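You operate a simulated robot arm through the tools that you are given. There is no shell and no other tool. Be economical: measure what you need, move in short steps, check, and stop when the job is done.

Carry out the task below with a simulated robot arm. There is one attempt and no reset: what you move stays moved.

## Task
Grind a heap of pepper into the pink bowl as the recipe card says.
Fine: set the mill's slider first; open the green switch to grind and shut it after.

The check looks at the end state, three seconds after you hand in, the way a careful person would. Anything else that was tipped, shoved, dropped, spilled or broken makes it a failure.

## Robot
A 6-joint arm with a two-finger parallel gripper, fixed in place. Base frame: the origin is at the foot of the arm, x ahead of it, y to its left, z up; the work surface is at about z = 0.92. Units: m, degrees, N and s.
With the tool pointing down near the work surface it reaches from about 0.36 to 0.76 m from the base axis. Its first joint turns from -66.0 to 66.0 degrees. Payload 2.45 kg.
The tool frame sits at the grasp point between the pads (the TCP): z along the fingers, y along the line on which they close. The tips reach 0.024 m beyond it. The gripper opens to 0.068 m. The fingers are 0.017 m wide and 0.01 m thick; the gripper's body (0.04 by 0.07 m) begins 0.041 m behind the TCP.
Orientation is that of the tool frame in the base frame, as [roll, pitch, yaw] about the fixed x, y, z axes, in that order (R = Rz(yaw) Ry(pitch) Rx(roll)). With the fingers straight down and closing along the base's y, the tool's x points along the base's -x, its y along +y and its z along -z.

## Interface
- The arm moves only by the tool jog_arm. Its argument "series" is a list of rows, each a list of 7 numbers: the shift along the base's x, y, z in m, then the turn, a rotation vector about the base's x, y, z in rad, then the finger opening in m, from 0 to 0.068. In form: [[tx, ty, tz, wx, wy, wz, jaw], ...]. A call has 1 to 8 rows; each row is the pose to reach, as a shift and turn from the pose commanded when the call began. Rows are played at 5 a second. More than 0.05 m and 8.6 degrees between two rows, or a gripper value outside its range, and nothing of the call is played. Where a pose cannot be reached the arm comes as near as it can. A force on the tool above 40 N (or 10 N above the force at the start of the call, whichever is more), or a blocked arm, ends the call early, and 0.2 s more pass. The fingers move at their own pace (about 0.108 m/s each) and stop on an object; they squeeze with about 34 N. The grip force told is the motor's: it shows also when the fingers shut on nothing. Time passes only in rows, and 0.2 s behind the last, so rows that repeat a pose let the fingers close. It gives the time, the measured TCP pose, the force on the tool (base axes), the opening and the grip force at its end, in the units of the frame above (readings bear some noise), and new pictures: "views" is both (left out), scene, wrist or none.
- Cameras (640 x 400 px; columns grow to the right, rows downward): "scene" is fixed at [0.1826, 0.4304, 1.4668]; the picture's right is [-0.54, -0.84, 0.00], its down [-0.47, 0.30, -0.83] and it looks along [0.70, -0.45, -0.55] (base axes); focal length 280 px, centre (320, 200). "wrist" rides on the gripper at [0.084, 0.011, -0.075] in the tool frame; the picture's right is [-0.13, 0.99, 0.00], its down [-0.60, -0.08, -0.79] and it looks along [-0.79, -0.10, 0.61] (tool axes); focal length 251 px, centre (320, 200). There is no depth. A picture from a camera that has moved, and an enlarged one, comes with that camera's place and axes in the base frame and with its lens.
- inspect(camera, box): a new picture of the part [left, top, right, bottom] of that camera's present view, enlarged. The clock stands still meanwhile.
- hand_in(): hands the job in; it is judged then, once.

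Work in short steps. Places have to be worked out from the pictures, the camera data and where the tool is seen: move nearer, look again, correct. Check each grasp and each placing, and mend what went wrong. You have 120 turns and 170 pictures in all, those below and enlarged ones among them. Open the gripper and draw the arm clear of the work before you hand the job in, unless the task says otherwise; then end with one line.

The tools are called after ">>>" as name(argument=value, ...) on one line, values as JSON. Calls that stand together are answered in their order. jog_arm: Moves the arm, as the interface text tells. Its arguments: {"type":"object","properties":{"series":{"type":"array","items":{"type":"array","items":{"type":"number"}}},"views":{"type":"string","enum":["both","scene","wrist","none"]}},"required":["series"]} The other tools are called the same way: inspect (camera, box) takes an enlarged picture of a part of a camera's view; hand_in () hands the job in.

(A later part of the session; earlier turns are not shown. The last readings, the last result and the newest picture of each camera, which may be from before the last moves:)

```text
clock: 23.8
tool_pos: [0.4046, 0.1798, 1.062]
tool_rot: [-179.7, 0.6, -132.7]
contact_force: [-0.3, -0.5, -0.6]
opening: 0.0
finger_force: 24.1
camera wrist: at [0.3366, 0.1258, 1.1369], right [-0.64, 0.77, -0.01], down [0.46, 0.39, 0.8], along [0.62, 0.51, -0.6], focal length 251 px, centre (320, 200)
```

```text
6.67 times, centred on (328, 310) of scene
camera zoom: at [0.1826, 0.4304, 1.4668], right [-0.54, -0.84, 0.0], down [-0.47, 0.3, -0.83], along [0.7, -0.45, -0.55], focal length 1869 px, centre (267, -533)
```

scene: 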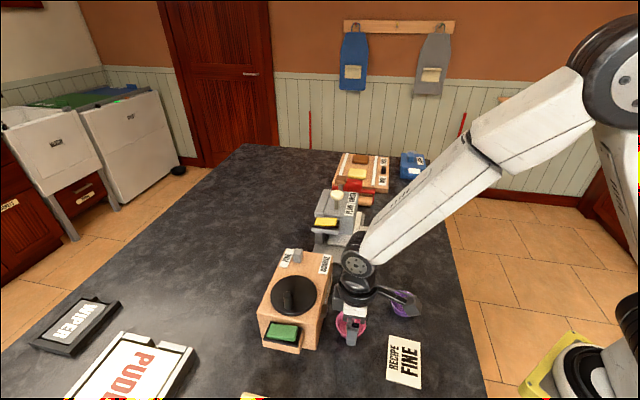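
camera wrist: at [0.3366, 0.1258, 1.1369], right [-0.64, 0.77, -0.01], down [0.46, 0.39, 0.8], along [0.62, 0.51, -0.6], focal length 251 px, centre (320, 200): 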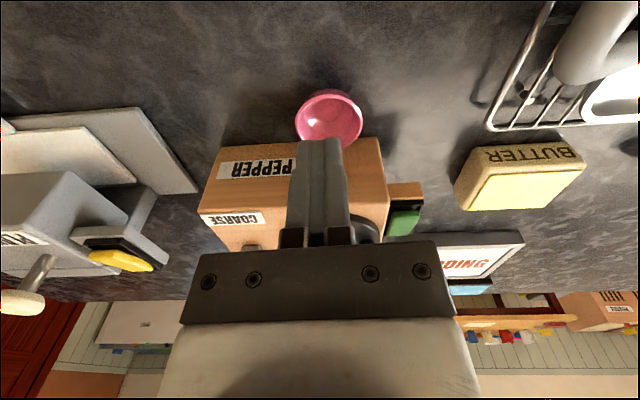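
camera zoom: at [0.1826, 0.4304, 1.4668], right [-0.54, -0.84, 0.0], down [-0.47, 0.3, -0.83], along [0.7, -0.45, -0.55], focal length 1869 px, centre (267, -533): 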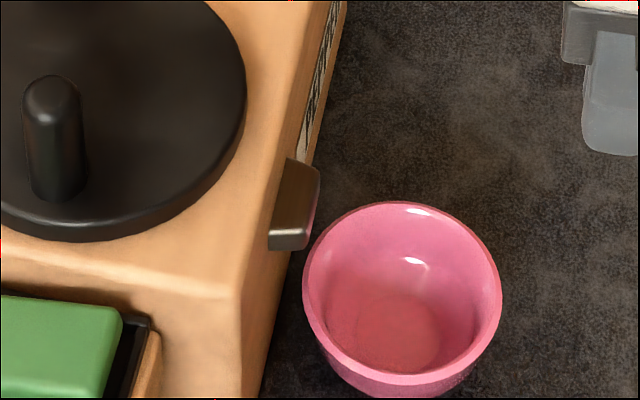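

The bowl still needs about 8–10 mm toward the face so the spout is well inside its rim. The closed fingers are right behind it; I lower them and nudge along the normal.

>>> jog_arm(series=[[0, 0, -0.04, 0, 0, 0, 0], [0, 0, -0.08, 0, 0, 0, 0], [0, 0, -0.104, 0, 0, 0, 0], [0.0035, 0.0036, -0.104, 0, 0, 0, 0], [0.007, 0.0072, -0.104, 0, 0, 0, 0], [0.009, 0.0093, -0.104, 0, 0, 0, 0], [0.0111, 0.0115, -0.104, 0, 0, 0, 0]], views="wrist")

>>> inspect(camera="scene", box=[280, 280, 376, 340])

```text
clock: 25.4
tool_pos: [0.4142, 0.1915, 0.9585]
tool_rot: [-179.6, 0.7, -132.7]
contact_force: [0.0, -0.2, 0.9]
opening: 0.0001
finger_force: 23.9
camera wrist: at [0.3461, 0.1383, 1.0329], right [-0.64, 0.77, -0.01], down [0.46, 0.39, 0.8], along [0.62, 0.51, -0.6], focal length 251 px, centre (320, 200)
```

wrist: 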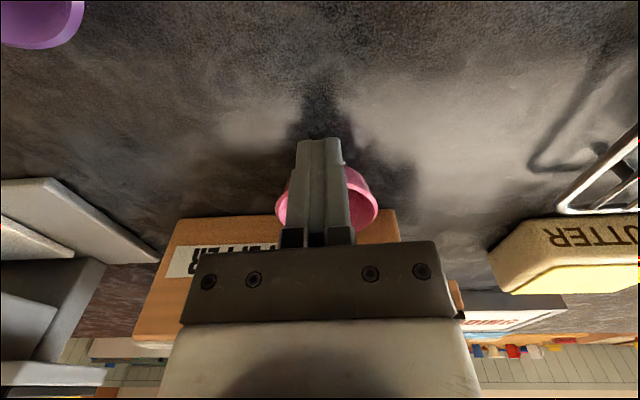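

```text
6.67 times, centred on (328, 310) of scene
camera zoom: at [0.1826, 0.4304, 1.4668], right [-0.54, -0.84, 0.0], down [-0.47, 0.3, -0.83], along [0.7, -0.45, -0.55], focal length 1869 px, centre (267, -533)
```

zoom: 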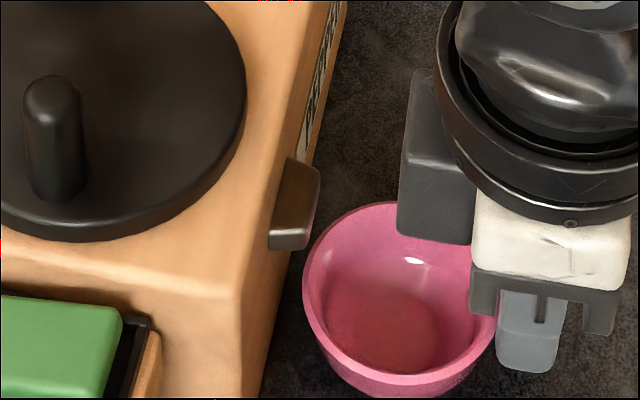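

Not yet in contact. I move on 6 mm and check.

>>> jog_arm(series=[[0.0014, 0.0014, 0, 0, 0, 0, 0], [0.0028, 0.0029, 0, 0, 0, 0, 0], [0.0042, 0.0043, 0, 0, 0, 0, 0], [0.0042, 0.0043, 0, 0, 0, 0, 0]], views="none")

>>> inspect(camera="scene", box=[280, 280, 376, 340])

```text
clock: 26.4
tool_pos: [0.4178, 0.1979, 0.9593]
tool_rot: [-179.6, 0.5, -132.7]
contact_force: [-0.3, 0.3, -0.8]
opening: 0.0
finger_force: 23.7
```

```text
6.67 times, centred on (328, 310) of scene
camera zoom: at [0.1826, 0.4304, 1.4668], right [-0.54, -0.84, 0.0], down [-0.47, 0.3, -0.83], along [0.7, -0.45, -0.55], focal length 1869 px, centre (267, -533)
```

zoom: 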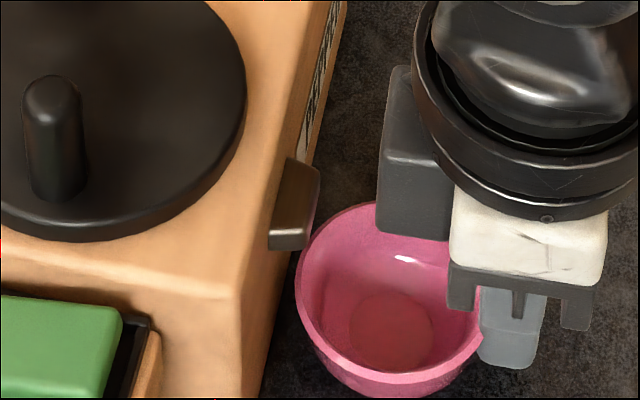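

In contact; it moved about 2 mm. I push 5 mm more.

>>> jog_arm(series=[[0.0012, 0.0012, 0, 0, 0, 0, 0], [0.0024, 0.0025, 0, 0, 0, 0, 0], [0.0035, 0.0036, 0, 0, 0, 0, 0], [0.0035, 0.0036, 0, 0, 0, 0, 0]], views="none")

>>> inspect(camera="scene", box=[280, 280, 376, 340])

```text
clock: 27.4
tool_pos: [0.4223, 0.2009, 0.9585]
tool_rot: [-179.6, 0.8, -132.7]
contact_force: [-0.6, -0.7, -0.5]
opening: 0.0002
finger_force: 23.7
```

```text
6.67 times, centred on (328, 310) of scene
camera zoom: at [0.1826, 0.4304, 1.4668], right [-0.54, -0.84, 0.0], down [-0.47, 0.3, -0.83], along [0.7, -0.45, -0.55], focal length 1869 px, centre (267, -533)
```

zoom: 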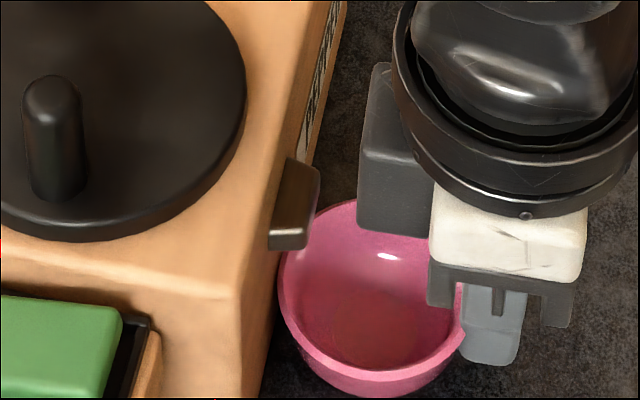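

Gap to the face is about 4 mm. I push 2.5 mm more, then back off and look.

>>> jog_arm(series=[[0.0009, 0.0009, 0, 0, 0, 0, 0], [0.0018, 0.0018, 0, 0, 0, 0, 0], [0.0018, 0.0018, 0, 0, 0, 0, 0], [-0.012, -0.0124, 0, 0, 0, 0, 0], [-0.03, -0.031, 0.02, 0, 0, 0, 0], [-0.03, -0.031, 0.06, 0, 0, 0, 0], [-0.03, -0.031, 0.1, 0, 0, 0, 0]], views="wrist")

>>> inspect(camera="scene", box=[280, 280, 376, 340])

>>> inspect(camera="wrist", box=[250, 60, 490, 210])

```text
clock: 29.0
tool_pos: [0.3901, 0.1697, 1.0595]
tool_rot: [-179.5, 0.6, -132.7]
contact_force: [-0.5, 0.3, -1.0]
opening: 0.0001
finger_force: 23.4
camera wrist: at [0.3236, 0.1151, 1.1339], right [-0.64, 0.77, 0.0], down [0.46, 0.39, 0.8], along [0.62, 0.51, -0.6], focal length 251 px, centre (320, 200)
```

wrist: 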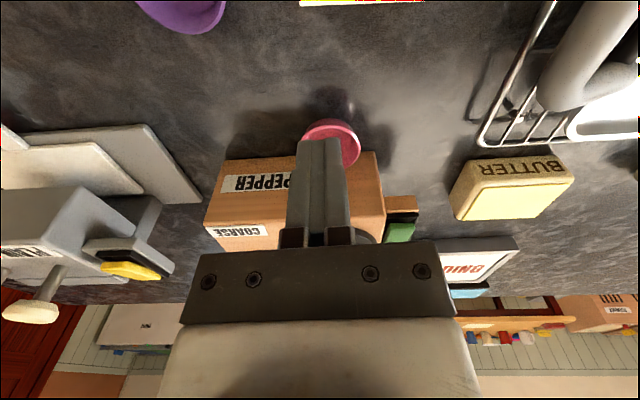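

```text
6.67 times, centred on (328, 310) of scene
camera zoom: at [0.1826, 0.4304, 1.4668], right [-0.54, -0.84, 0.0], down [-0.47, 0.3, -0.83], along [0.7, -0.45, -0.55], focal length 1869 px, centre (267, -533)
```

zoom: 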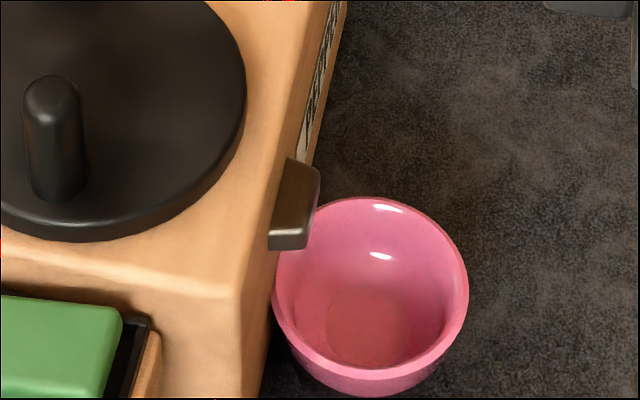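

```text
2.67 times, centred on (370, 135) of wrist
camera zoom: at [0.3236, 0.1151, 1.1339], right [-0.64, 0.77, 0.0], down [0.46, 0.39, 0.8], along [0.62, 0.51, -0.6], focal length 670 px, centre (187, 373)
```

zoom: 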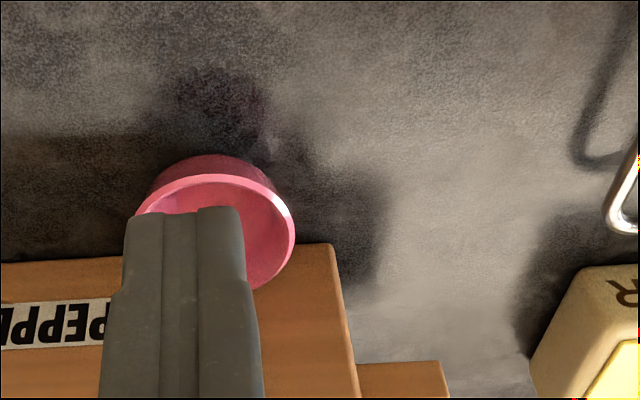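

The bowl is under the spout (rim ~2 mm from the face). Now to the switch: I rise, turn back to yaw ~137° and hover over its raised end at about (0.44, 0.325).

>>> jog_arm(series=[[0, 0, 0.04, 0, 0, -0.1, 0], [0, 0, 0.08, 0, 0, -0.24, 0], [0.01, 0.02, 0.1, 0, 0, -0.38, 0], [0.015, 0.05, 0.1, 0, 0, -0.52, 0], [0.02, 0.08, 0.1, 0, 0, -0.66, 0], [0.03, 0.11, 0.1, 0, 0, -0.8, 0], [0.04, 0.14, 0.1, 0, 0, -0.94, 0], [0.049, 0.155, 0.1, 0, 0, -1.08, 0]], views="none")

>>> jog_arm(series=[[0, 0, 0, 0, 0, -0.14, 0], [0, 0, -0.02, 0, 0, -0.28, 0], [0, 0, -0.04, 0, 0, -0.42, 0], [0, 0, -0.06, 0, 0, -0.5, 0], [0, 0, -0.06, 0, 0, -0.5, 0]])

>>> inspect(camera="scene", box=[230, 270, 342, 360])

```text
clock: 30.8
tool_pos: [0.4404, 0.3261, 1.1576]
tool_rot: [-179.5, 0.7, 165.3]
contact_force: [-0.5, -1.0, -0.3]
opening: 0.0
finger_force: 23.5
```

```text
clock: 32.0
tool_pos: [0.4397, 0.3255, 1.0977]
tool_rot: [-179.7, 0.8, 136.7]
contact_force: [-0.6, 0.3, 0.0]
opening: 0.0
finger_force: 23.7
camera wrist: at [0.385, 0.3917, 1.1723], right [0.77, 0.63, -0.01], down [0.38, -0.46, 0.8], along [0.5, -0.62, -0.6], focal length 251 px, centre (320, 200)
```

scene: 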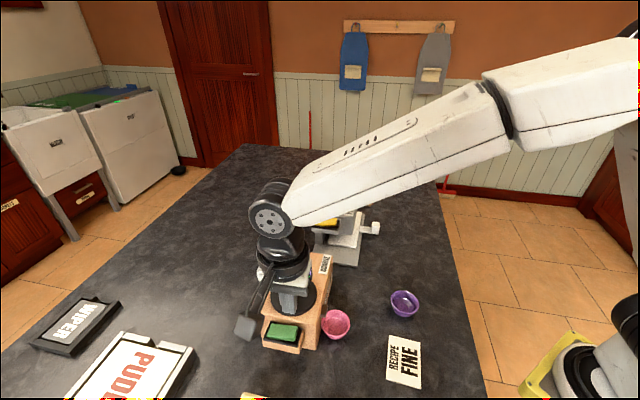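
wrist: 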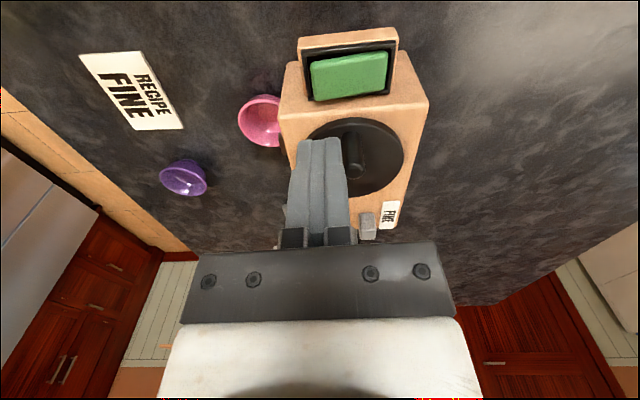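

```text
4.44 times, centred on (286, 315) of scene
camera zoom: at [0.1826, 0.4304, 1.4668], right [-0.54, -0.84, 0.0], down [-0.47, 0.3, -0.83], along [0.7, -0.45, -0.55], focal length 1246 px, centre (471, -311)
```

zoom: 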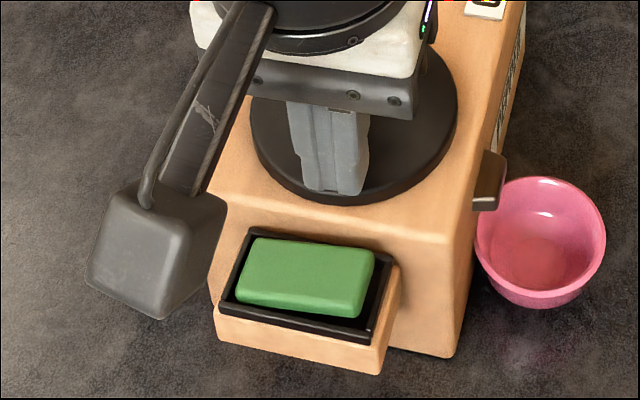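

The tool axis falls on the raised end of the rocker. I lower to just above it, then press in small steps.

>>> jog_arm(series=[[0.002, 0.0, -0.03, 0, 0, 0, 0], [0.0035, 0.0006, -0.06, 0, 0, 0, 0], [0.0035, 0.0006, -0.065, 0, 0, 0, 0], [0.0035, 0.0006, -0.069, 0, 0, 0, 0], [0.0035, 0.0006, -0.069, 0, 0, 0, 0]], views="wrist")

>>> inspect(camera="scene", box=[240, 290, 352, 360])

```text
clock: 33.2
tool_pos: [0.4432, 0.3252, 1.0285]
tool_rot: [-179.6, 0.7, 136.8]
contact_force: [0.3, 0.2, 0.8]
opening: 0.0
finger_force: 23.2
camera wrist: at [0.3882, 0.3923, 1.1038], right [0.77, 0.63, 0.0], down [0.38, -0.46, 0.8], along [0.51, -0.62, -0.6], focal length 251 px, centre (320, 200)
```

wrist: 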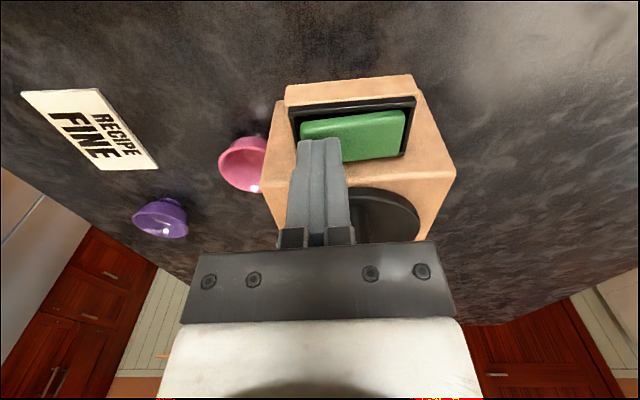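

```text
5.71 times, centred on (296, 325) of scene
camera zoom: at [0.1826, 0.4304, 1.4668], right [-0.54, -0.84, 0.0], down [-0.47, 0.3, -0.83], along [0.7, -0.45, -0.55], focal length 1602 px, centre (457, -514)
```

zoom: 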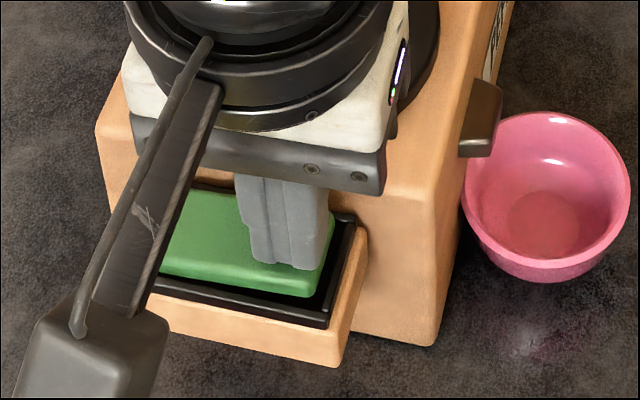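

Just at contact height. I press down in 2 mm steps.

>>> jog_arm(series=[[0, 0, -0.002, 0, 0, 0, 0], [0, 0, -0.004, 0, 0, 0, 0], [0, 0, -0.006, 0, 0, 0, 0]], views="none")

>>> inspect(camera="scene", box=[240, 290, 352, 360])

```text
clock: 34.0
tool_pos: [0.4427, 0.3257, 1.0254]
tool_rot: [-179.6, 0.7, 136.8]
contact_force: [-13.1, -12.5, 31.7]
opening: 0.0
finger_force: 24.0
```

```text
5.71 times, centred on (296, 325) of scene
camera zoom: at [0.1818, 0.4296, 1.4671], right [-0.54, -0.84, 0.0], down [-0.47, 0.3, -0.83], along [0.7, -0.45, -0.55], focal length 1602 px, centre (457, -514)
```

zoom: 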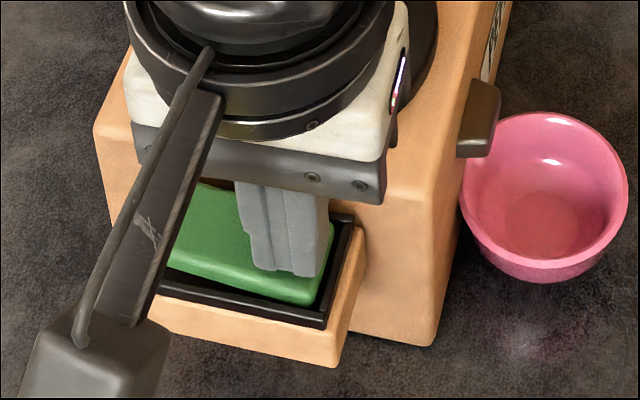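

Force 32 N upward and the rocker has tilted some. I lift off to see whether it stays flipped.

>>> jog_arm(series=[[0, 0, 0.01, 0, 0, 0, 0], [0, 0, 0.03, 0, 0, 0, 0]], views="wrist")

>>> inspect(camera="scene", box=[240, 290, 352, 360])

```text
clock: 34.6
tool_pos: [0.4438, 0.3263, 1.0534]
tool_rot: [-179.6, 0.6, 136.9]
contact_force: [-0.7, 0.8, -0.7]
opening: 0.0
finger_force: 23.3
camera wrist: at [0.3881, 0.3923, 1.1279], right [0.77, 0.63, 0.0], down [0.38, -0.46, 0.8], along [0.51, -0.62, -0.6], focal length 251 px, centre (320, 200)
```

wrist: 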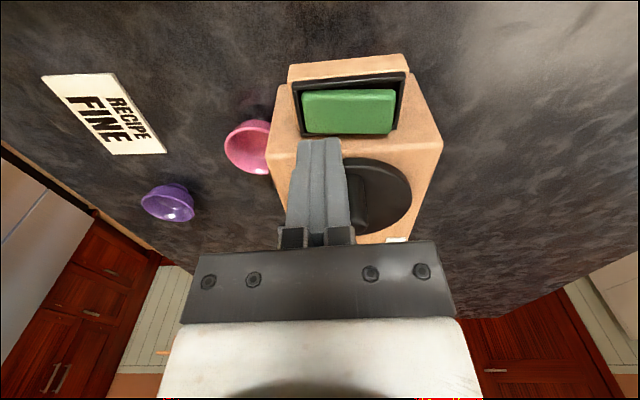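

```text
5.71 times, centred on (296, 325) of scene
camera zoom: at [0.1826, 0.4304, 1.4668], right [-0.54, -0.84, 0.0], down [-0.47, 0.3, -0.83], along [0.7, -0.45, -0.55], focal length 1602 px, centre (457, -514)
```

zoom: 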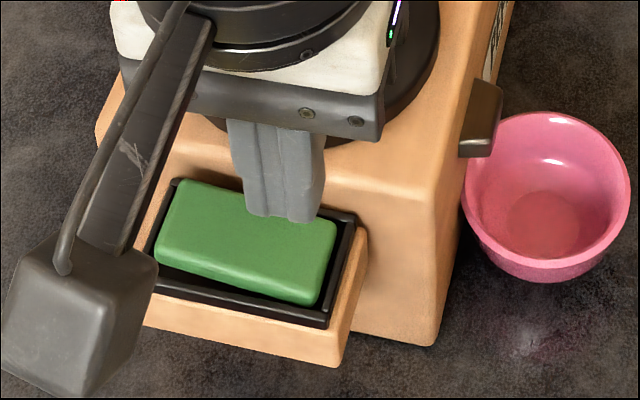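

The rocker has flipped. I move above its other end, ready to shut, and watch the bowl.

>>> jog_arm(series=[[0.0195, 0.0205, 0.0, 0, 0, 0, 0]], views="wrist")

>>> inspect(camera="scene", box=[272, 280, 384, 350])

```text
clock: 35.0
tool_pos: [0.4633, 0.3474, 1.0533]
tool_rot: [-179.5, 0.7, 136.8]
contact_force: [-0.2, 0.3, -0.3]
opening: 0.0001
finger_force: 23.8
camera wrist: at [0.4076, 0.4128, 1.1279], right [0.77, 0.63, -0.01], down [0.38, -0.46, 0.8], along [0.51, -0.62, -0.6], focal length 251 px, centre (320, 200)
```

wrist: 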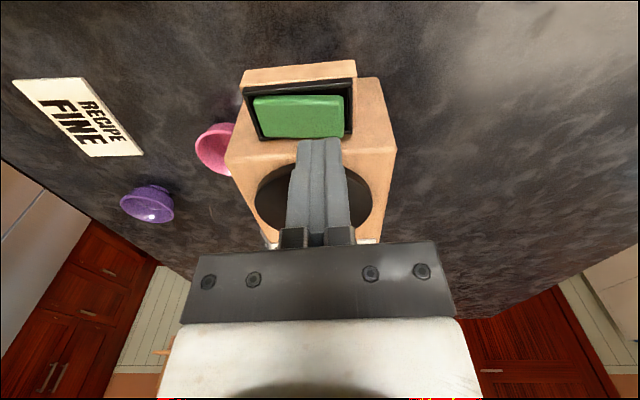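

```text
5.71 times, centred on (328, 315) of scene
camera zoom: at [0.1826, 0.4304, 1.4668], right [-0.54, -0.84, 0.0], down [-0.47, 0.3, -0.83], along [0.7, -0.45, -0.55], focal length 1602 px, centre (274, -457)
```

zoom: 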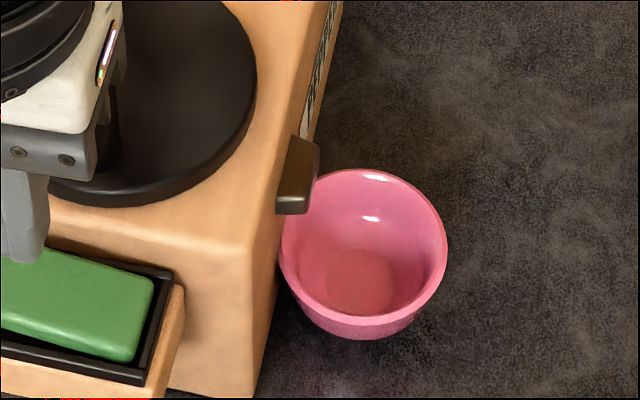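

No pepper visible yet, about 1 s after the flip. I hold still two rows and look again.

>>> jog_arm(series=[[0, 0, 0, 0, 0, 0, 0], [0, 0, 0, 0, 0, 0, 0]], views="none")

>>> inspect(camera="scene", box=[272, 280, 384, 350])

```text
clock: 35.6
tool_pos: [0.4622, 0.3467, 1.0529]
tool_rot: [-179.6, 0.7, 136.8]
contact_force: [-0.5, -0.2, -0.7]
opening: 0.0
finger_force: 24.1
```

```text
5.71 times, centred on (328, 315) of scene
camera zoom: at [0.1826, 0.4304, 1.4668], right [-0.54, -0.84, 0.0], down [-0.47, 0.3, -0.83], along [0.7, -0.45, -0.55], focal length 1602 px, centre (274, -457)
```

zoom: 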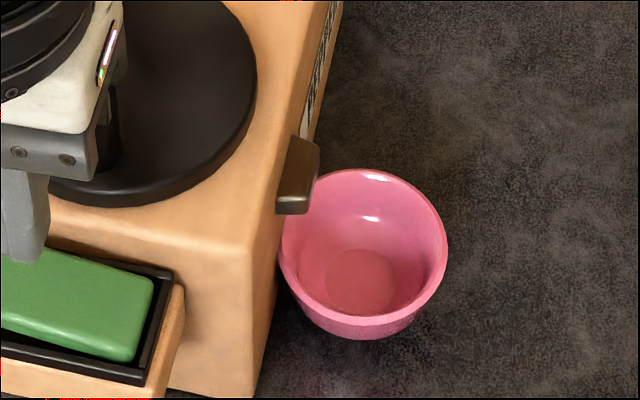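

>>> inspect(camera="wrist", box=[190, 50, 400, 250])

>>> inspect(camera="scene", box=[240, 300, 320, 360])

```text
2.00 times, centred on (295, 150) of wrist
camera zoom: at [0.4076, 0.4127, 1.1279], right [0.77, 0.63, -0.01], down [0.38, -0.46, 0.8], along [0.51, -0.62, -0.6], focal length 503 px, centre (370, 300)
```

zoom: 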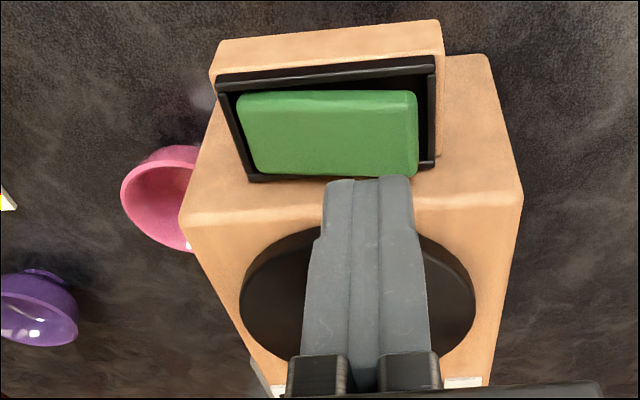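

```text
6.67 times, centred on (280, 330) of scene
camera zoom: at [0.1826, 0.4304, 1.4668], right [-0.54, -0.84, 0.0], down [-0.47, 0.3, -0.83], along [0.7, -0.45, -0.55], focal length 1869 px, centre (587, -667)
```

zoom: 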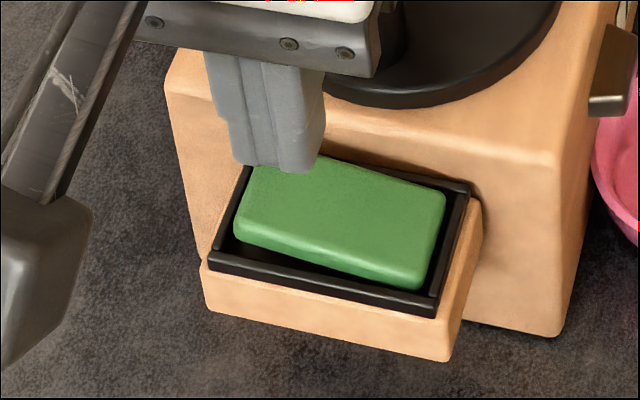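

The rocker is clearly flipped. I wait 0.8 s more and zoom on the spout.

>>> jog_arm(series=[[0, 0, 0, 0, 0, 0, 0], [0, 0, 0, 0, 0, 0, 0], [0, 0, 0, 0, 0, 0, 0]], views="none")

>>> inspect(camera="scene", box=[310, 295, 366, 345])

```text
clock: 36.4
tool_pos: [0.4629, 0.3454, 1.052]
tool_rot: [-179.6, 0.7, 136.8]
contact_force: [0.3, -0.1, -0.3]
opening: 0.0
finger_force: 23.4
```

```text
8.00 times, centred on (338, 320) of scene
camera zoom: at [0.1826, 0.4304, 1.4668], right [-0.54, -0.84, 0.0], down [-0.47, 0.3, -0.83], along [0.7, -0.45, -0.55], focal length 2243 px, centre (176, -760)
```

zoom: 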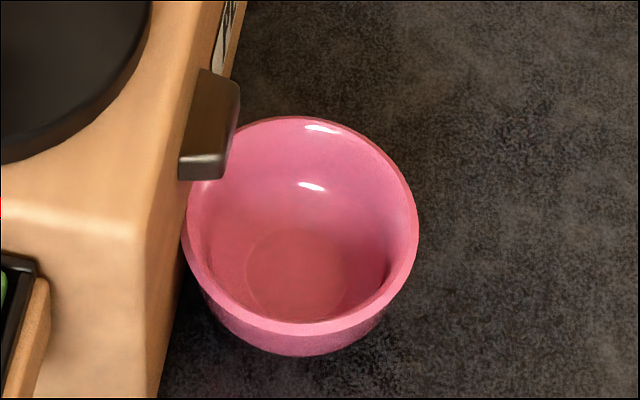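

>>> inspect(camera="wrist", box=[185, 110, 265, 190])

>>> jog_arm(series=[[0, 0, 0, 0, 0, 0, 0], [0, 0, 0, 0, 0, 0, 0], [0, 0, 0, 0, 0, 0, 0]], views="wrist")

>>> inspect(camera="scene", box=[272, 270, 384, 350])

```text
5.00 times, centred on (225, 150) of wrist
camera zoom: at [0.4075, 0.4127, 1.1279], right [0.77, 0.63, 0.0], down [0.38, -0.46, 0.8], along [0.51, -0.62, -0.6], focal length 1257 px, centre (795, 450)
```

zoom: 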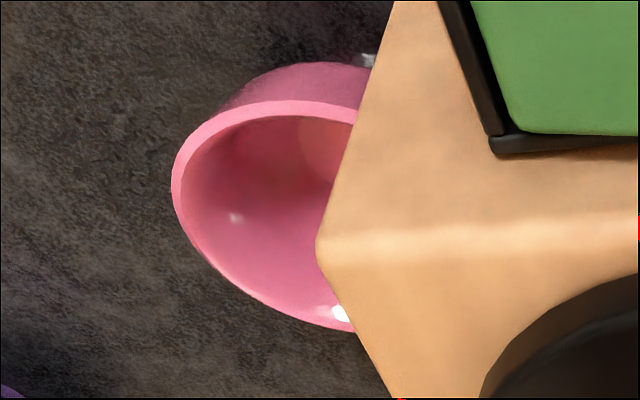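

```text
clock: 37.2
tool_pos: [0.4634, 0.3463, 1.0543]
tool_rot: [-179.7, 0.7, 136.8]
contact_force: [1.4, 0.9, -0.2]
opening: 0.0
finger_force: 23.5
camera wrist: at [0.4076, 0.4127, 1.1279], right [0.77, 0.63, 0.0], down [0.38, -0.46, 0.8], along [0.51, -0.62, -0.6], focal length 251 px, centre (320, 200)
```

wrist: 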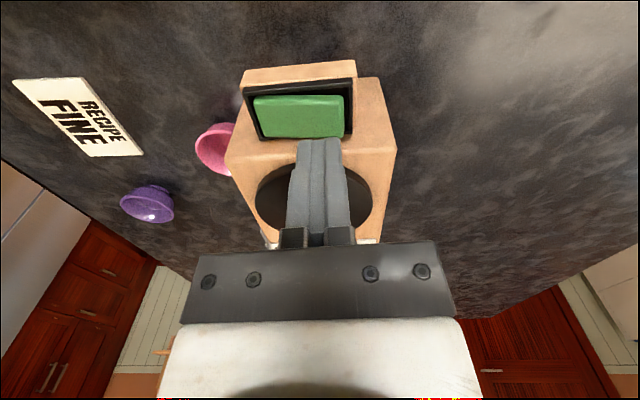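

```text
5.00 times, centred on (328, 310) of scene
camera zoom: at [0.1826, 0.4304, 1.4668], right [-0.54, -0.84, 0.0], down [-0.47, 0.3, -0.83], along [0.7, -0.45, -0.55], focal length 1402 px, centre (280, -350)
```

zoom: 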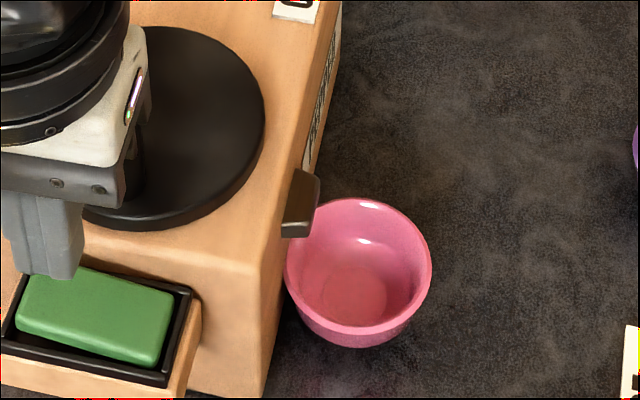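

>>> jog_arm(series=[[0, 0, 0, 0, 0, 0, 0], [0, 0, 0, 0, 0, 0, 0], [0, 0, 0, 0, 0, 0, 0], [0, 0, 0, 0, 0, 0, 0], [0, 0, 0, 0, 0, 0, 0]], views="none")

>>> inspect(camera="scene", box=[272, 270, 384, 350])

```text
clock: 38.4
tool_pos: [0.4637, 0.3468, 1.0527]
tool_rot: [-179.6, 0.8, 136.8]
contact_force: [0.0, 0.1, -0.1]
opening: 0.0
finger_force: 23.9
```

```text
5.00 times, centred on (328, 310) of scene
camera zoom: at [0.1826, 0.4304, 1.4668], right [-0.54, -0.84, 0.0], down [-0.47, 0.3, -0.83], along [0.7, -0.45, -0.55], focal length 1402 px, centre (280, -350)
```

zoom: 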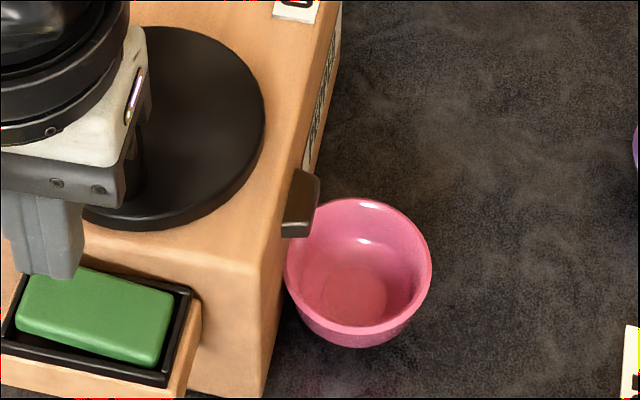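

Still nothing after ~4.5 s, so the hand crank on the disc probably has to be turned as well. I rise to view the disc, handle and the ground behind the bowl.

>>> jog_arm(series=[[0, 0, 0.04, 0, 0, 0, 0], [-0.02, 0.015, 0.08, 0, 0, 0, 0], [-0.045, 0.03, 0.12, 0, 0, 0, 0], [-0.065, 0.03, 0.14, 0, 0, 0, 0]])

>>> inspect(camera="scene", box=[240, 240, 400, 350])

>>> inspect(camera="wrist", box=[230, 20, 430, 150])

```text
clock: 39.4
tool_pos: [0.3962, 0.3755, 1.1947]
tool_rot: [-179.6, 0.6, 136.8]
contact_force: [-0.4, 0.7, 0.0]
opening: 0.0001
finger_force: 23.5
camera wrist: at [0.3418, 0.4421, 1.2685], right [0.77, 0.63, -0.01], down [0.38, -0.46, 0.8], along [0.51, -0.62, -0.6], focal length 251 px, centre (320, 200)
```

scene: 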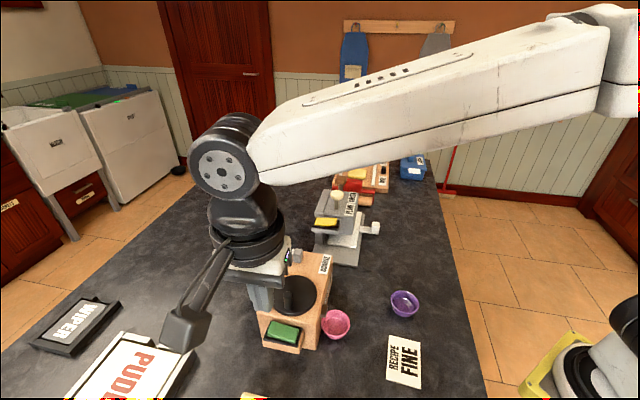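
wrist: 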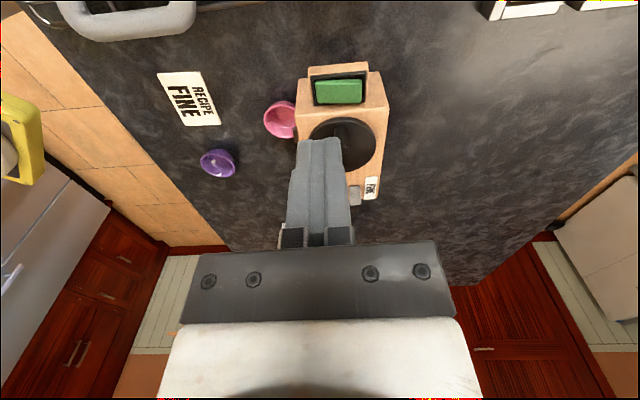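

```text
3.64 times, centred on (320, 295) of scene
camera zoom: at [0.1826, 0.4304, 1.4668], right [-0.54, -0.84, 0.0], down [-0.47, 0.3, -0.83], along [0.7, -0.45, -0.55], focal length 1020 px, centre (320, -146)
```

zoom: 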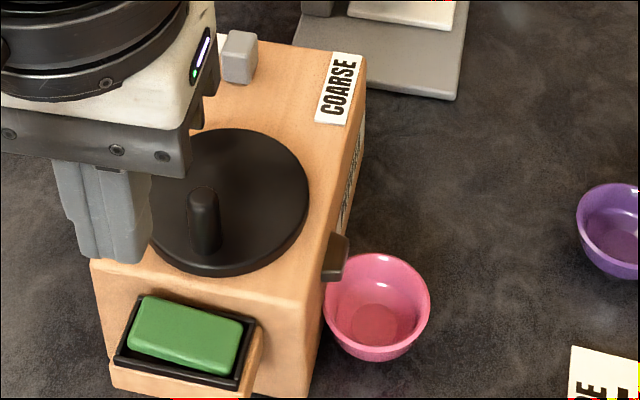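

```text
3.08 times, centred on (330, 85) of wrist
camera zoom: at [0.3418, 0.4421, 1.2685], right [0.77, 0.63, -0.01], down [0.38, -0.46, 0.8], along [0.51, -0.62, -0.6], focal length 774 px, centre (289, 554)
```

zoom: 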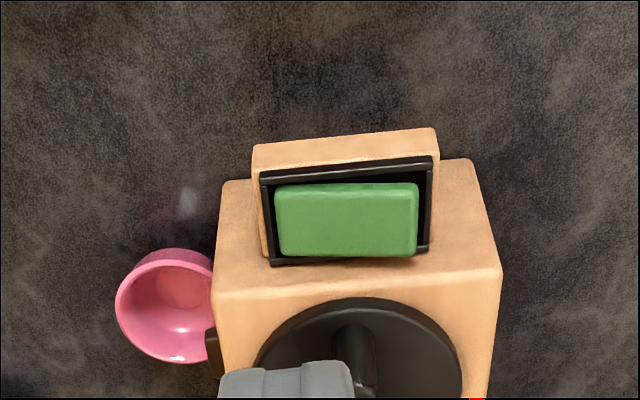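

The disc has an offset peg (about (0.480, 0.308), top z ~1.055) around a centre near (0.4965, 0.285): a crank. I hover with closed fingers beside the peg, on the bowl side, and measure.

>>> jog_arm(series=[[0.025, -0.03, -0.02, 0, 0, 0, 0], [0.05, -0.06, -0.05, 0, 0, 0, 0], [0.07, -0.09, -0.075, 0, 0, 0, 0], [0.07, -0.09, -0.075, 0, 0, 0, 0]], views="wrist")

>>> inspect(camera="wrist", box=[240, 40, 480, 240])

>>> inspect(camera="scene", box=[240, 250, 368, 340])

```text
clock: 40.4
tool_pos: [0.469, 0.2842, 1.1182]
tool_rot: [-179.6, 0.8, 136.8]
contact_force: [0.0, 0.3, -0.4]
opening: 0.0
finger_force: 23.4
camera wrist: at [0.413, 0.3513, 1.1929], right [0.77, 0.63, 0.0], down [0.38, -0.46, 0.8], along [0.51, -0.62, -0.6], focal length 251 px, centre (320, 200)
```

wrist: 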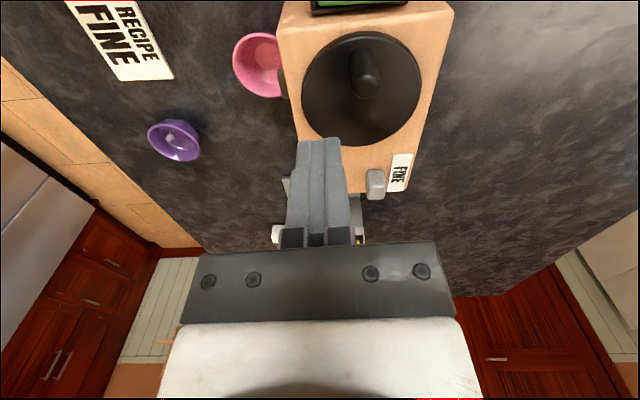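

```text
2.00 times, centred on (360, 140) of wrist
camera zoom: at [0.413, 0.3513, 1.1929], right [0.77, 0.63, 0.0], down [0.38, -0.46, 0.8], along [0.51, -0.62, -0.6], focal length 503 px, centre (240, 320)
```

zoom: 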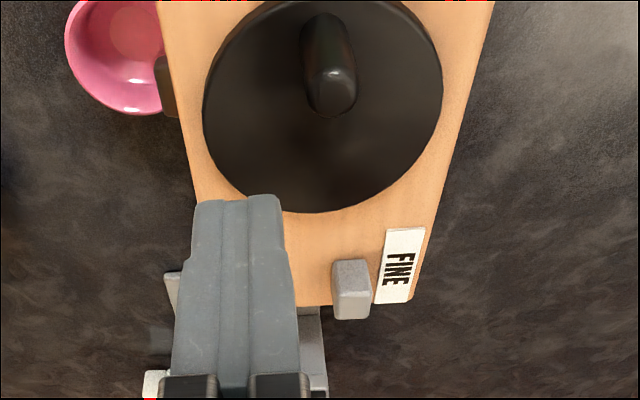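

```text
4.44 times, centred on (304, 295) of scene
camera zoom: at [0.1826, 0.4304, 1.4668], right [-0.54, -0.84, 0.0], down [-0.47, 0.3, -0.83], along [0.7, -0.45, -0.55], focal length 1246 px, centre (391, -222)
```

zoom: 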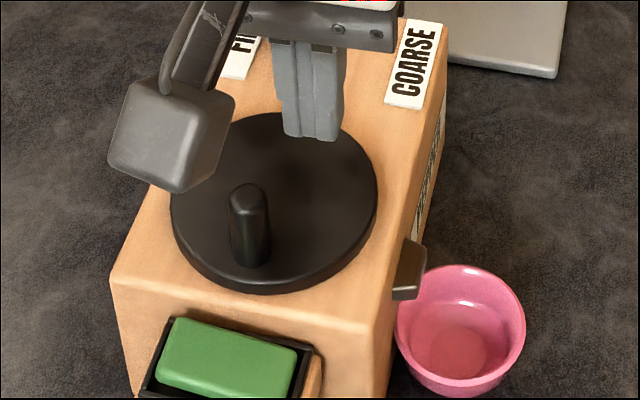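

Crank centre ≈ (0.4995, 0.2895), peg radius ≈ 29 mm, peg toward the switch end. I lower the fingertips beside the peg and push it clockwise a little to test.

>>> jog_arm(series=[[0, 0, -0.03, 0, 0, 0, 0], [0, 0, -0.056, 0, 0, 0, 0], [0.001, 0.005, -0.056, 0, 0, 0, 0], [0.0022, 0.0103, -0.056, 0, 0, 0, 0], [0.0036, 0.015, -0.056, 0, 0, 0, 0], [0.0056, 0.0197, -0.056, 0, 0, 0, 0]], views="wrist")

>>> inspect(camera="scene", box=[240, 260, 368, 350])

```text
clock: 41.8
tool_pos: [0.4721, 0.3066, 1.0628]
tool_rot: [-179.5, 0.7, 136.8]
contact_force: [0.6, -0.1, 0.1]
opening: 0.0001
finger_force: 23.3
camera wrist: at [0.4182, 0.3725, 1.1369], right [0.77, 0.63, 0.0], down [0.38, -0.46, 0.8], along [0.51, -0.62, -0.6], focal length 251 px, centre (320, 200)
```

wrist: 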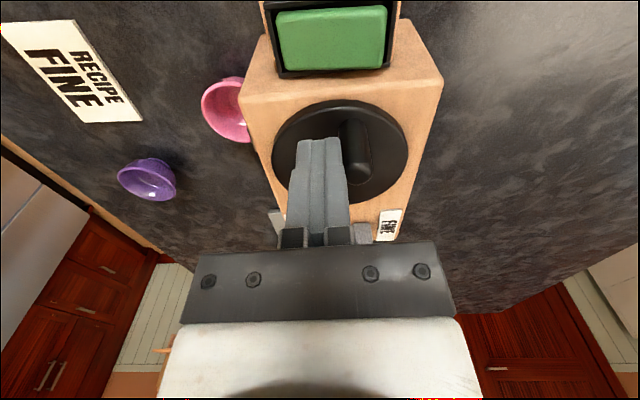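

```text
4.44 times, centred on (304, 305) of scene
camera zoom: at [0.1826, 0.4304, 1.4668], right [-0.54, -0.84, 0.0], down [-0.47, 0.3, -0.83], along [0.7, -0.45, -0.55], focal length 1246 px, centre (391, -267)
```

zoom: 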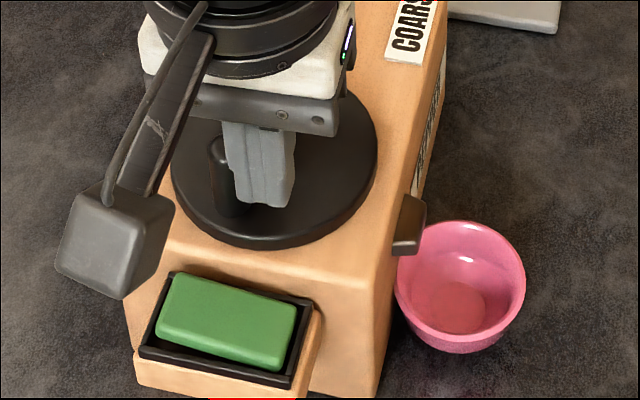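

The crank turns freely. I carry on clockwise about half a turn and check the bowl.

>>> jog_arm(series=[[0.0065, 0.0076, 0, 0, 0, 0, 0], [0.0151, 0.0126, 0, 0, 0, 0, 0], [0.0249, 0.0143, 0, 0, 0, 0, 0], [0.037, 0.0116, 0, 0, 0, 0, 0], [0.0469, 0.004, 0, 0, 0, 0, 0], [0.0526, -0.007, 0, 0, 0, 0, 0]], views="wrist")

>>> inspect(camera="scene", box=[240, 260, 368, 350])

```text
clock: 43.2
tool_pos: [0.528, 0.2977, 1.0621]
tool_rot: [-179.6, 0.8, 136.8]
contact_force: [-0.8, -0.1, -0.5]
opening: 0.0002
finger_force: 23.3
camera wrist: at [0.4716, 0.3649, 1.1368], right [0.77, 0.63, -0.01], down [0.38, -0.46, 0.8], along [0.51, -0.62, -0.6], focal length 251 px, centre (320, 200)
```

wrist: 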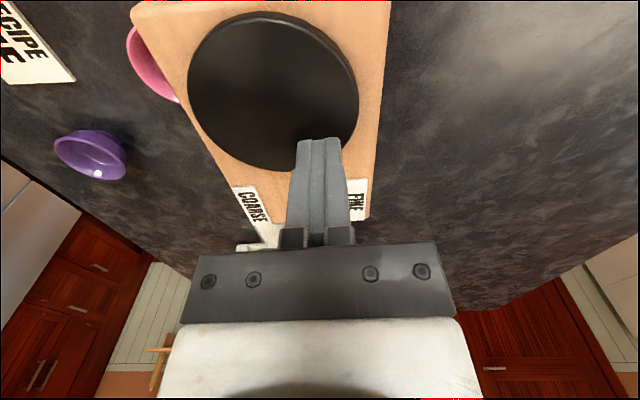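

```text
4.44 times, centred on (304, 305) of scene
camera zoom: at [0.1826, 0.4304, 1.4668], right [-0.54, -0.84, 0.0], down [-0.47, 0.3, -0.83], along [0.7, -0.45, -0.55], focal length 1246 px, centre (391, -267)
```

zoom: 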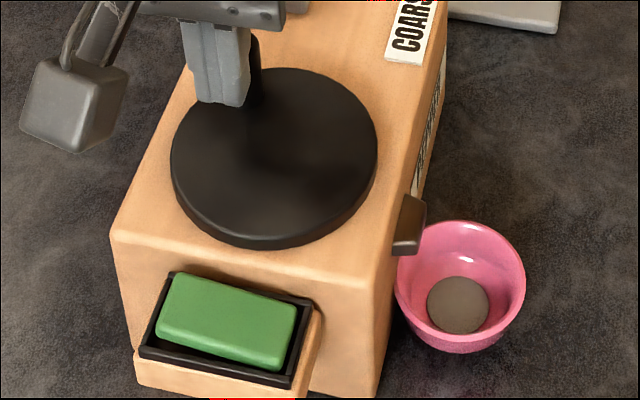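

Pepper is now coming into the pink bowl. I turn on another 100° and check.

>>> jog_arm(series=[[0.0006, -0.0124, 0, 0, 0, 0, 0], [-0.0042, -0.0239, 0, 0, 0, 0, 0], [-0.0133, -0.0323, 0, 0, 0, 0, 0], [-0.0252, -0.036, 0, 0, 0, 0, 0]], views="none")

>>> inspect(camera="scene", box=[240, 260, 368, 350])

```text
clock: 44.0
tool_pos: [0.5149, 0.2775, 1.0626]
tool_rot: [179.9, 0.1, 137.0]
contact_force: [-3.7, 8.4, -1.1]
opening: 0.0004
finger_force: 24.2
stopped in row 3: the force on the tool passed its limit (the readings are from after the stop); the commanded pose is now the measured one
```

```text
4.44 times, centred on (304, 305) of scene
camera zoom: at [0.1826, 0.4306, 1.4667], right [-0.54, -0.84, 0.0], down [-0.47, 0.3, -0.83], along [0.7, -0.45, -0.55], focal length 1246 px, centre (391, -267)
```

zoom: 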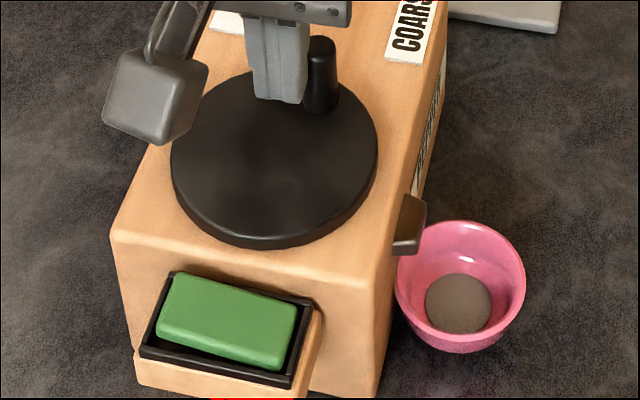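

The finger had drifted inside the peg's circle and pushed it outward. The peg is at about −76°, radius 31 mm; I shift outward behind it and continue tangentially.

>>> jog_arm(series=[[0.0113, -0.0074, 0, 0, 0, 0, 0], [0.007, -0.012, 0, 0, 0, 0, 0], [0.0011, -0.0166, 0, 0, 0, 0, 0], [-0.0057, -0.019, 0, 0, 0, 0, 0], [-0.0125, -0.0209, 0, 0, 0, 0, 0]], views="none")

>>> inspect(camera="scene", box=[240, 260, 368, 350])

```text
clock: 44.3
tool_pos: [0.5185, 0.2786, 1.0632]
tool_rot: [179.6, -0.5, 137.1]
contact_force: [-5.5, 8.7, -0.5]
opening: 0.0
finger_force: 23.0
stopped in row 1: the force on the tool passed its limit (the readings are from after the stop); the commanded pose is now the measured one
```

```text
4.44 times, centred on (304, 305) of scene
camera zoom: at [0.1825, 0.4307, 1.4667], right [-0.54, -0.84, 0.0], down [-0.47, 0.3, -0.83], along [0.7, -0.45, -0.55], focal length 1246 px, centre (391, -267)
```

zoom: 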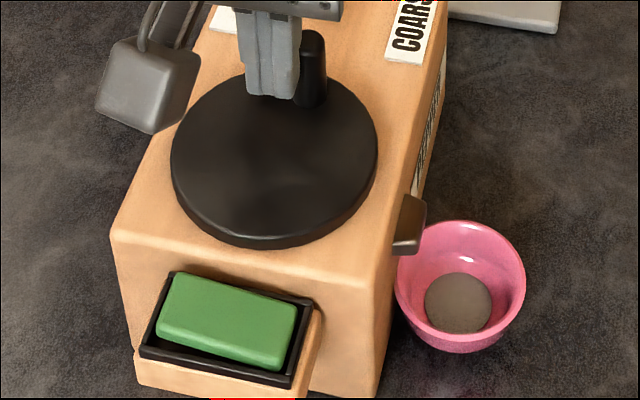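

I first back off from the peg, swing outside its circle, then push tangentially.

>>> jog_arm(series=[[0.006, 0.008, 0, 0, 0, 0, 0], [0.012, 0.012, 0, 0, 0, 0, 0], [0.0125, -0.0004, 0, 0, 0, 0, 0], [0.0077, -0.0085, 0, 0, 0, 0, 0], [0.0022, -0.0144, 0, 0, 0, 0, 0], [-0.0051, -0.019, 0, 0, 0, 0, 0], [-0.0161, -0.022, 0, 0, 0, 0, 0]], views="wrist")

>>> inspect(camera="scene", box=[240, 260, 368, 350])

```text
clock: 45.1
tool_pos: [0.5257, 0.284, 1.0629]
tool_rot: [-179.9, -1.1, 137.1]
contact_force: [-7.5, 4.6, 4.3]
opening: 0.0001
finger_force: 23.5
stopped in row 3: the force on the tool passed its limit (the readings are from after the stop); the commanded pose is now the measured one
camera wrist: at [0.4714, 0.3493, 1.1399], right [0.77, 0.64, 0.0], down [0.4, -0.48, 0.78], along [0.5, -0.6, -0.62], focal length 251 px, centre (320, 200)
```

wrist: 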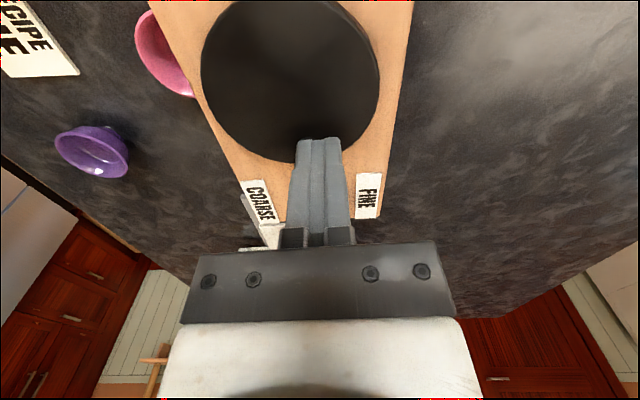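

```text
4.44 times, centred on (304, 305) of scene
camera zoom: at [0.1823, 0.4305, 1.4668], right [-0.54, -0.84, 0.0], down [-0.47, 0.3, -0.83], along [0.7, -0.45, -0.55], focal length 1246 px, centre (391, -267)
```

zoom: 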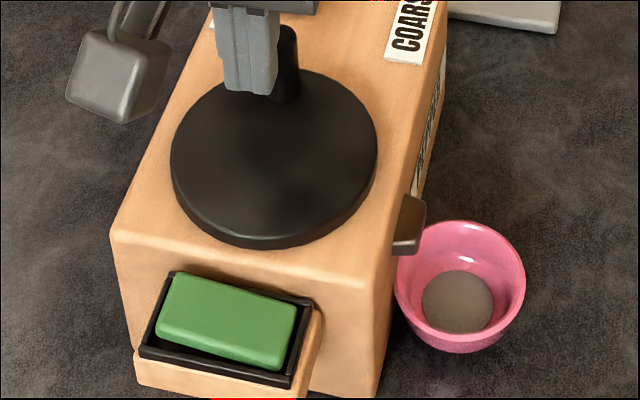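

The push is blocked again with force along the mill's axis; the peg seems to have swung back. I back away sideways, rise above the peg and look.

>>> jog_arm(series=[[0.007, 0.007, 0, 0, 0, 0, 0], [0.007, 0.007, 0.03, 0, 0.01, 0, 0], [0.0, 0.02, 0.06, 0, 0.01, 0, 0], [-0.02, 0.04, 0.08, 0, 0.01, 0, 0], [-0.05, 0.06, 0.1, 0, 0.01, 0, 0]], views="wrist")

>>> inspect(camera="scene", box=[240, 240, 368, 350])

>>> inspect(camera="wrist", box=[240, 20, 440, 150])

```text
clock: 46.3
tool_pos: [0.4765, 0.3441, 1.1627]
tool_rot: [-179.6, -1.4, 137.0]
contact_force: [-0.6, -0.1, -0.9]
opening: 0.0
finger_force: 23.5
camera wrist: at [0.4224, 0.4087, 1.2399], right [0.77, 0.64, -0.01], down [0.41, -0.48, 0.78], along [0.49, -0.6, -0.63], focal length 251 px, centre (320, 200)
```

wrist: 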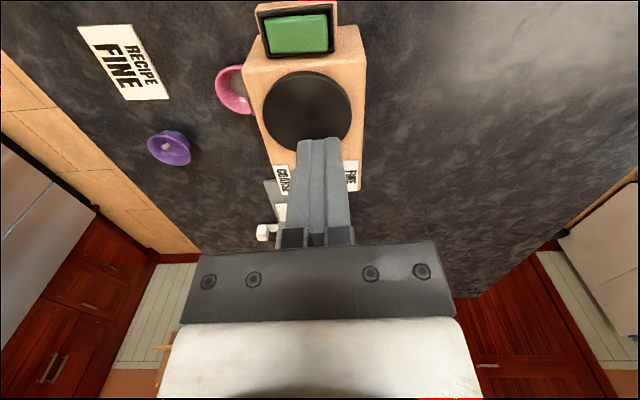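

```text
3.64 times, centred on (304, 295) of scene
camera zoom: at [0.1826, 0.4304, 1.4668], right [-0.54, -0.84, 0.0], down [-0.47, 0.3, -0.83], along [0.7, -0.45, -0.55], focal length 1020 px, centre (378, -146)
```

zoom: 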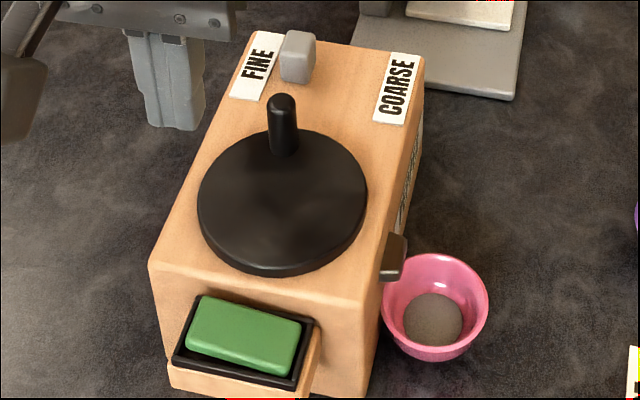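

```text
3.08 times, centred on (340, 85) of wrist
camera zoom: at [0.4224, 0.4087, 1.2399], right [0.77, 0.64, -0.01], down [0.41, -0.48, 0.78], along [0.49, -0.6, -0.63], focal length 774 px, centre (258, 554)
```

zoom: 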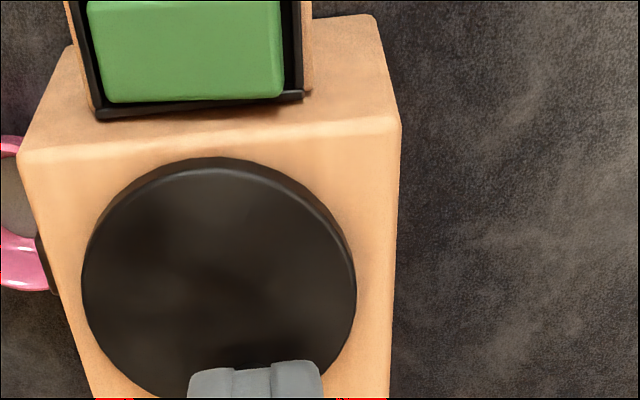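

>>> inspect(camera="scene", box=[310, 300, 366, 345])

```text
8.89 times, centred on (338, 322) of scene
camera zoom: at [0.1826, 0.4304, 1.4668], right [-0.54, -0.84, 0.0], down [-0.47, 0.3, -0.83], along [0.7, -0.45, -0.55], focal length 2492 px, centre (160, -889)
```

zoom: 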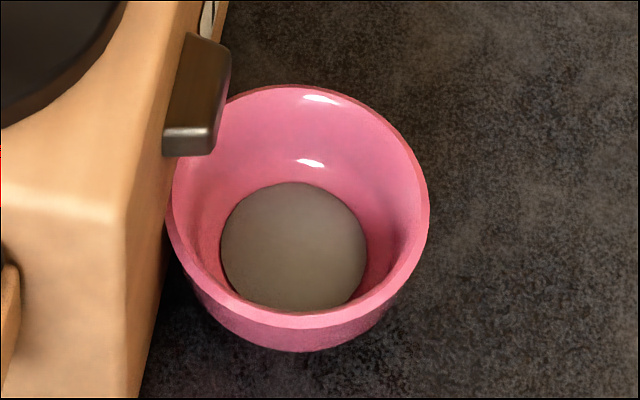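

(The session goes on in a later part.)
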